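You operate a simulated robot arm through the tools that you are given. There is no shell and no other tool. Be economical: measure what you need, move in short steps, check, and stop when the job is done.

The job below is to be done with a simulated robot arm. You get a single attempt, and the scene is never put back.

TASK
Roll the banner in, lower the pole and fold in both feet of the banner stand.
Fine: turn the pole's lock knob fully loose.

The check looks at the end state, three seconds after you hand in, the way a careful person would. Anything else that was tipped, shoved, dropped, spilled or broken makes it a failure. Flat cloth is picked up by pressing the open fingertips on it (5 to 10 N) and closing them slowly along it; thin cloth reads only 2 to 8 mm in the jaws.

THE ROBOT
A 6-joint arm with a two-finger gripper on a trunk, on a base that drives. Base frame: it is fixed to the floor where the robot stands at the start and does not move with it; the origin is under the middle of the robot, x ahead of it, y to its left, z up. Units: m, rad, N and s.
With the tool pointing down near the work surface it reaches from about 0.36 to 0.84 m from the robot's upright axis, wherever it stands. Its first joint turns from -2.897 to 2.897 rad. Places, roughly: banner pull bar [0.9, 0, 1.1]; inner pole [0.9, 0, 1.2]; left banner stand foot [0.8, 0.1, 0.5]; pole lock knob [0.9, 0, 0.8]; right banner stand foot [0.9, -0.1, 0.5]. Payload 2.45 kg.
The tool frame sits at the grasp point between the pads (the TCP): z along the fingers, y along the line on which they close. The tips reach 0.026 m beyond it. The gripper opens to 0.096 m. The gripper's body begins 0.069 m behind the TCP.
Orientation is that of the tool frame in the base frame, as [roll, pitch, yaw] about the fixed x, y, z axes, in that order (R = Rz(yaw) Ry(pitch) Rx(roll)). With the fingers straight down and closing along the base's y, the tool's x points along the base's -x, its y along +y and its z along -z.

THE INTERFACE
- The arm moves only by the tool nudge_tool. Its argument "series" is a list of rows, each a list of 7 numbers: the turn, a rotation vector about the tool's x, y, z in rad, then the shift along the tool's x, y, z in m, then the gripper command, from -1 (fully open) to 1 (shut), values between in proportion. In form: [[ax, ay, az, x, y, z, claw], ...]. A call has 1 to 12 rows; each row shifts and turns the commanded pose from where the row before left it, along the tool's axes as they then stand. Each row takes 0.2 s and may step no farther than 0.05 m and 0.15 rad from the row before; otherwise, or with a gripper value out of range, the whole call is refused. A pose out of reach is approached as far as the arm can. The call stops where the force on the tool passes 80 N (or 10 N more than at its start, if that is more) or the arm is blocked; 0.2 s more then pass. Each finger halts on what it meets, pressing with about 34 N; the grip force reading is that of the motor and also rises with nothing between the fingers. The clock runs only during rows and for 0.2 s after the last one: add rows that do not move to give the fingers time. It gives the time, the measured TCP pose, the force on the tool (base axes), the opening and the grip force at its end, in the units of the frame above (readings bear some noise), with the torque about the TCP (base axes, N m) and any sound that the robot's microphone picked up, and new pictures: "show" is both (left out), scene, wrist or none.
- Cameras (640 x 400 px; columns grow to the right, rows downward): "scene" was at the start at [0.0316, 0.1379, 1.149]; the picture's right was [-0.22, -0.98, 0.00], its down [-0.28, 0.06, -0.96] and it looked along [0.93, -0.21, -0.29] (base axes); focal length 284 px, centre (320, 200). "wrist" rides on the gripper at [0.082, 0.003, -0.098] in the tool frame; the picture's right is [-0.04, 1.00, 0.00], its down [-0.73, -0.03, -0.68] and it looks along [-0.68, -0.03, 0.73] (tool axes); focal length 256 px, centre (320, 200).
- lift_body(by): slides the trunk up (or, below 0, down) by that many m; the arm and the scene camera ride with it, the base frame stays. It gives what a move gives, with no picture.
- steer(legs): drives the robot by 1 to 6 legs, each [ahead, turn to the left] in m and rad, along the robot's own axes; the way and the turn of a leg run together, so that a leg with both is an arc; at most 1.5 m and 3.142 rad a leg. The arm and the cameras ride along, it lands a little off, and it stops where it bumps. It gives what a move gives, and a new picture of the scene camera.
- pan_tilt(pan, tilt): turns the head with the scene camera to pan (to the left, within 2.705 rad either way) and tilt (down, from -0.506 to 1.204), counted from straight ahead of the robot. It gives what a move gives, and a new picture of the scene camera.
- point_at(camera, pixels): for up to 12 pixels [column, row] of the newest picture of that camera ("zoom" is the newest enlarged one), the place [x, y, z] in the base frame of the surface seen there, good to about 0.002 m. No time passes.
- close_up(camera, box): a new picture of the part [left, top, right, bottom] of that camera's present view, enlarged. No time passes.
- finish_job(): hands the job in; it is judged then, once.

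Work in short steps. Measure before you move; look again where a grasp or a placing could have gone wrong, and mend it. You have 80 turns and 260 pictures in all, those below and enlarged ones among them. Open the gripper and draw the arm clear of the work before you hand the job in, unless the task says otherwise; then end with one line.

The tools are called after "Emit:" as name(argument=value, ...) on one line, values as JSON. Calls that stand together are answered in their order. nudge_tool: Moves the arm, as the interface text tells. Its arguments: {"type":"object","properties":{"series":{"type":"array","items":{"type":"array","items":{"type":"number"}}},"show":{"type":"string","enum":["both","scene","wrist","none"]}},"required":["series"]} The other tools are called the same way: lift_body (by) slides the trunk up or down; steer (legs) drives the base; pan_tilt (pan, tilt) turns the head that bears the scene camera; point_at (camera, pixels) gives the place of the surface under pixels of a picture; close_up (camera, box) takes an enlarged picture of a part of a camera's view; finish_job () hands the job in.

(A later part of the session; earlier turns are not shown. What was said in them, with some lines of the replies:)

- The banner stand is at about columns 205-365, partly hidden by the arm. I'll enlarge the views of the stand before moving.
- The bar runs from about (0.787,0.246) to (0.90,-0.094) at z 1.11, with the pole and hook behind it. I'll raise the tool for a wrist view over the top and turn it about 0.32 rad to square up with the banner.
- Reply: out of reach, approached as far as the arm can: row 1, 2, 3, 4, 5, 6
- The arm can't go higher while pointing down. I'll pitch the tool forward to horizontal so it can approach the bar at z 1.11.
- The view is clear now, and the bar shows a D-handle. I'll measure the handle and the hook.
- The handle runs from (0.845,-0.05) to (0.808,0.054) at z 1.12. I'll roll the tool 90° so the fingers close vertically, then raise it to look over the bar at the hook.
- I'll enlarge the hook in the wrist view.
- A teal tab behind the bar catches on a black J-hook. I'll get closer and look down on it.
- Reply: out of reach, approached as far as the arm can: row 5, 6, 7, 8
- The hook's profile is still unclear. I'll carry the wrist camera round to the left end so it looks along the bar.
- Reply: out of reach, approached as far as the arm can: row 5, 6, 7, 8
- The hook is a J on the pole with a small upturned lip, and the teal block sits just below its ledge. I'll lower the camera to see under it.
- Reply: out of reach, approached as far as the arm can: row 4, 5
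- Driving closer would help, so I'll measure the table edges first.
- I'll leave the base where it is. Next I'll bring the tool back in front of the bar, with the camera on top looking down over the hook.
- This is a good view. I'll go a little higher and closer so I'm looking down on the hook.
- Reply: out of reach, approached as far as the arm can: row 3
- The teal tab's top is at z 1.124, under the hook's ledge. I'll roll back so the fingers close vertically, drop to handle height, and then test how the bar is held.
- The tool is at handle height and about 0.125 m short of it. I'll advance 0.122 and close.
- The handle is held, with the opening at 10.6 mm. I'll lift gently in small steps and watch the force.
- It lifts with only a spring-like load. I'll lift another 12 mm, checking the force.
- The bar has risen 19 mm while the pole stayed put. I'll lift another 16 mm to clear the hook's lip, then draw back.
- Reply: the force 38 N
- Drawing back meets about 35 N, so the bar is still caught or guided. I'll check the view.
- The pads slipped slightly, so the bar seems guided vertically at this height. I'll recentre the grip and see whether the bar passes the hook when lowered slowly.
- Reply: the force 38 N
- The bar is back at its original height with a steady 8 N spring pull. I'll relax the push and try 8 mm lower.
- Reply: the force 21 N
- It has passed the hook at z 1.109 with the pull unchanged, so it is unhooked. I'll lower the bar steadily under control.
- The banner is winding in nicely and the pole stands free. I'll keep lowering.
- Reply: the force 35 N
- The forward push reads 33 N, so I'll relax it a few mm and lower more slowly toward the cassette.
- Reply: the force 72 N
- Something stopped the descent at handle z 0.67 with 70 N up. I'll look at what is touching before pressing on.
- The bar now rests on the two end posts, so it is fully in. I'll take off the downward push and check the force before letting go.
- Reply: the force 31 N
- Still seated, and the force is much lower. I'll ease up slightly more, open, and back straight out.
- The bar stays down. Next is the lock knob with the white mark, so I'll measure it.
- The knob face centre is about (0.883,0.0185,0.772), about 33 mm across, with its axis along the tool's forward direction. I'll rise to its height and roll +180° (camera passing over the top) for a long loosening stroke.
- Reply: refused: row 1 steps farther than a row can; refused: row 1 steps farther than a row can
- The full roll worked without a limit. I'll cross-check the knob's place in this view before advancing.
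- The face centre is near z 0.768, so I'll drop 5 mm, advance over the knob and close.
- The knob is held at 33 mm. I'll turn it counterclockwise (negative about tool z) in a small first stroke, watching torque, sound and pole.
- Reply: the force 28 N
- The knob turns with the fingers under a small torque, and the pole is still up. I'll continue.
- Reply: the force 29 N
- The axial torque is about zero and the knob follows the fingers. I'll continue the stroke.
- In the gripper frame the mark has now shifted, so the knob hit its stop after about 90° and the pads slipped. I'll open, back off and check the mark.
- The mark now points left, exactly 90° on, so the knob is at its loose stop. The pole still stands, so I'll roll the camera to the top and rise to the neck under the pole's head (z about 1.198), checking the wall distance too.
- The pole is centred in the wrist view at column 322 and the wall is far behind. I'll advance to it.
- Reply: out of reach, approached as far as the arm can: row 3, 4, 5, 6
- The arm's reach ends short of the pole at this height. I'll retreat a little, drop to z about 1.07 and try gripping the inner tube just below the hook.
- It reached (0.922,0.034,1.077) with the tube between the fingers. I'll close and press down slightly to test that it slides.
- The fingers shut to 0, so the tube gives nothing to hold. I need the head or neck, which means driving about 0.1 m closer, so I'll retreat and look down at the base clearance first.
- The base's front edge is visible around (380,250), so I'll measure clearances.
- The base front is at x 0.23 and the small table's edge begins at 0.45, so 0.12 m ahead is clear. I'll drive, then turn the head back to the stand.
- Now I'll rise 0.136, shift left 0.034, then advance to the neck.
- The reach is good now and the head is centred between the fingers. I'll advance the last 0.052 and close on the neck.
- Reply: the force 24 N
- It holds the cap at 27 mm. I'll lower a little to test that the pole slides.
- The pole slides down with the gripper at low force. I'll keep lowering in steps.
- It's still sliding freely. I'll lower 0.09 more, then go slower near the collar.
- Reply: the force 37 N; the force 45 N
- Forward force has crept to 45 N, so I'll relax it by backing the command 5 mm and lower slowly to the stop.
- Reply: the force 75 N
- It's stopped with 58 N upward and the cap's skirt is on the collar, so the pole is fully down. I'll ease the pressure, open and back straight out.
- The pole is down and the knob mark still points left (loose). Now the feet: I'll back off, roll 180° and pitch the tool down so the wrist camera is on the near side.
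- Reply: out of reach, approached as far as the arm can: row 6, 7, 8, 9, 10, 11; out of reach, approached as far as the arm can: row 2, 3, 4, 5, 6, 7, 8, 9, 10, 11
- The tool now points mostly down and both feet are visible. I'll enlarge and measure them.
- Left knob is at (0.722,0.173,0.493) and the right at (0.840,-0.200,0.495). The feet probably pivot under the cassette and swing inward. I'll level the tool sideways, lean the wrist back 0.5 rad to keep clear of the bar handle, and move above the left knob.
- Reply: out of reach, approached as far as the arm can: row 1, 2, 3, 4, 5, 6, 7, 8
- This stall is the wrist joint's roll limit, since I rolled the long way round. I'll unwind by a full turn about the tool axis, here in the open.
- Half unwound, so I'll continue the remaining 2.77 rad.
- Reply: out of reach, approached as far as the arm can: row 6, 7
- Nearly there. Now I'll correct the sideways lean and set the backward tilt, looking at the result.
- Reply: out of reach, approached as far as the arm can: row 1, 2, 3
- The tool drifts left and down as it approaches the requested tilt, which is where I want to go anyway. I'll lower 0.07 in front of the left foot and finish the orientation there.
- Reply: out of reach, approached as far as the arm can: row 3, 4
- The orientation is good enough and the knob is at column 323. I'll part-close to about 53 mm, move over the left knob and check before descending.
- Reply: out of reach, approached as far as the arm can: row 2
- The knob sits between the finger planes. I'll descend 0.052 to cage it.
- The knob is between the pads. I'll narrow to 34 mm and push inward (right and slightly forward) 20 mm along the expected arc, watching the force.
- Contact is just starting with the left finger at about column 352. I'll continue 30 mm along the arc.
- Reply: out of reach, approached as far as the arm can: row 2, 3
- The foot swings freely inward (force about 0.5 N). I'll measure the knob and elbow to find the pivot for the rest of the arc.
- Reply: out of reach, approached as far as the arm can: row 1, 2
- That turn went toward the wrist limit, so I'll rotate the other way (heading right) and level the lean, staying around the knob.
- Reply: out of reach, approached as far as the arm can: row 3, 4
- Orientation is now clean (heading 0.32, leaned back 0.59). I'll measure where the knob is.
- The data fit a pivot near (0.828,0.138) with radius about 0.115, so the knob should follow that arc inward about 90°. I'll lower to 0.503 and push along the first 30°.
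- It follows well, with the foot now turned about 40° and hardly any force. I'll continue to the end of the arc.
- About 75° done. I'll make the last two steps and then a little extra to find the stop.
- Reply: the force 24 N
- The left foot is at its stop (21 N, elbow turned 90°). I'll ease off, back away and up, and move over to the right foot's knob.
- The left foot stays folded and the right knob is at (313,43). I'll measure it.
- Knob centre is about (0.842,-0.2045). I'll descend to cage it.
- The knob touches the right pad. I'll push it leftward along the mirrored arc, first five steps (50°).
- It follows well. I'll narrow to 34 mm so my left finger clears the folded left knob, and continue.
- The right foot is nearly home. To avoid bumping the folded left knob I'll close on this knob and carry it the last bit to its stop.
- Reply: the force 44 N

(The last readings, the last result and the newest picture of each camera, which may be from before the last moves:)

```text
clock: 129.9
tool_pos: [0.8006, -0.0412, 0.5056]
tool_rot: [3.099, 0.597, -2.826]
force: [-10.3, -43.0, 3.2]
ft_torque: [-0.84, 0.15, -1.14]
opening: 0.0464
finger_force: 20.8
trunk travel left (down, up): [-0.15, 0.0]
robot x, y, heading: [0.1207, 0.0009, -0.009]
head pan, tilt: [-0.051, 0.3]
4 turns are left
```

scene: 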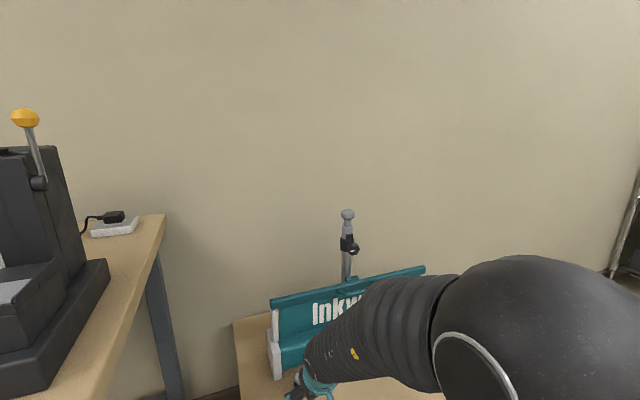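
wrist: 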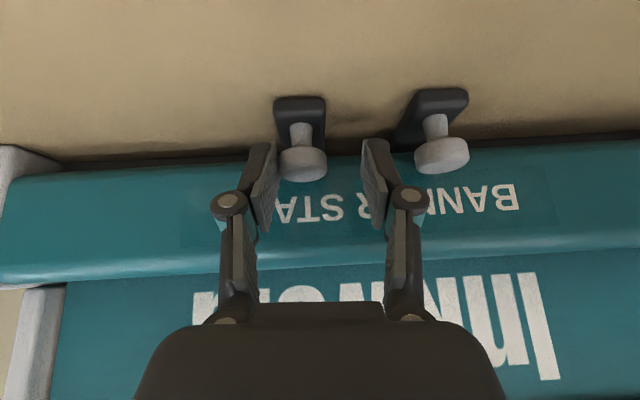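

Stop reached (43 N), and the left finger clears the left knob. I'll ease off, back out and rise, then verify both feet.

Emit:
nudge_tool(series=[[0, 0, 0, 0, -0.008, 0, 0.2], [0, 0, 0, 0, -0.006, 0, 0.2], [0, 0, 0, 0.0, 0, -0.03, 0.2], [0, 0, 0, 0, 0, -0.045, 0.2], [0, 0, 0, 0, 0, -0.045, 0.2], [0, 0, 0, 0, 0, -0.045, 0.2], [0, 0, 0, 0, 0, -0.03, -0.5], [0, 0, 0, 0, 0, 0, -1], [0, 0, 0, 0, 0, 0, -1]], show="both")

Emit:
point_at(camera="wrist", pixels=[[320, 100]])

```text
clock: 131.9
tool_pos: [0.7038, -0.0934, 0.6664]
tool_rot: [3.097, 0.595, -2.819]
force: [0.6, -0.2, 0.5]
ft_torque: [0.03, 0.02, 0.0]
opening: 0.0961
finger_force: 0.0
trunk travel left (down, up): [-0.15, 0.0]
robot x, y, heading: [0.1217, 0.0004, 0.003]
head pan, tilt: [-0.051, 0.3]
```

scene: 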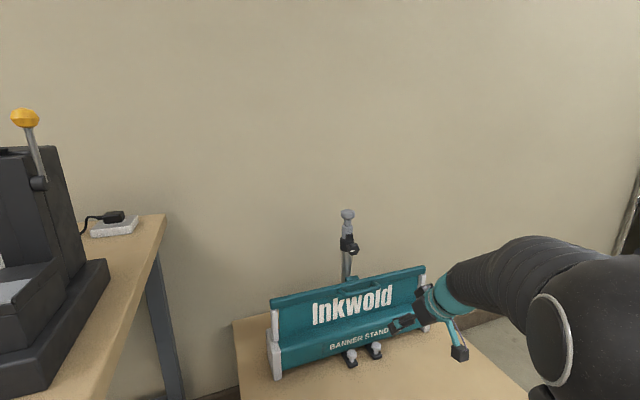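
wrist: 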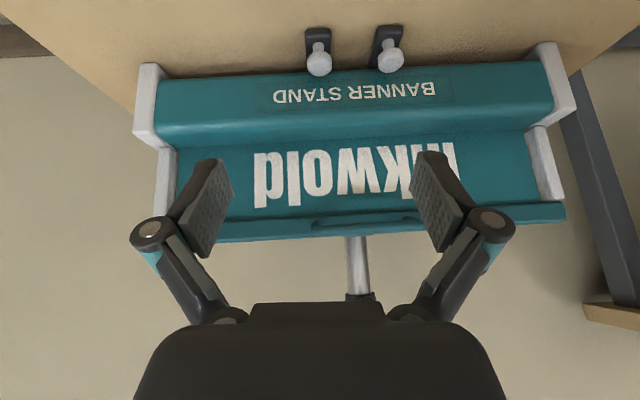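

```text
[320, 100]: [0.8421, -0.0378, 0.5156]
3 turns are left
```

Both feet look folded and symmetrical, and the arm is clear. One last close look at the feet and knob.

Emit:
close_up(camera="wrist", box=[270, 10, 440, 116])

Emit:
close_up(camera="scene", box=[260, 200, 440, 380])

Emit:
point_at(camera="wrist", pixels=[[319, 62], [391, 59], [319, 32], [388, 29]])

```text
3.76 times, centred on (355, 63) of wrist
```

zoom: 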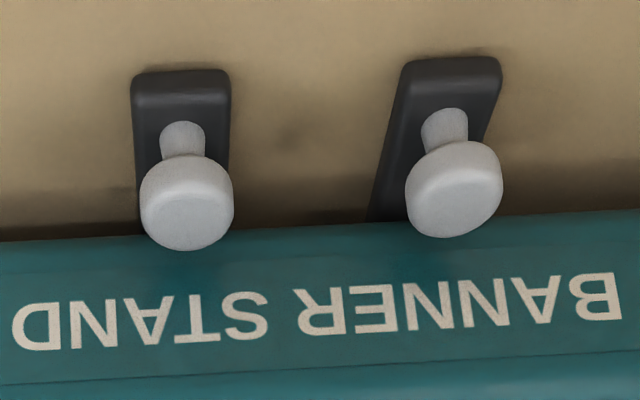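

```text
2.22 times, centred on (350, 290) of scene
```

zoom: 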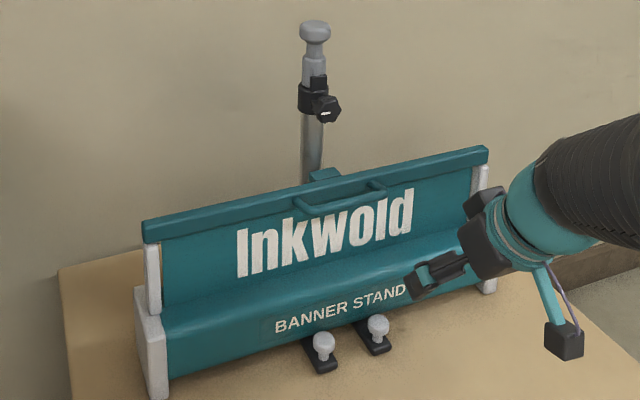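

```text
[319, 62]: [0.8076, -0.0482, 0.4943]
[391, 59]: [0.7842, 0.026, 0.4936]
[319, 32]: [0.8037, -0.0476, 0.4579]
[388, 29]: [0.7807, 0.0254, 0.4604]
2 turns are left
```

The banner is in and the pole is down with its knob mark at the loose stop. Both feet are folded to about 90° (their slant in the picture is only perspective), and the gripper is open and clear. Handing in.

Emit:
finish_job()

```text
The job is handed in.
```

I rolled the banner in, turned the lock knob to its loose stop, lowered the pole onto its collar and folded both feet in, each to about 90°. The gripper is open and clear of the stand, and I handed the job in.
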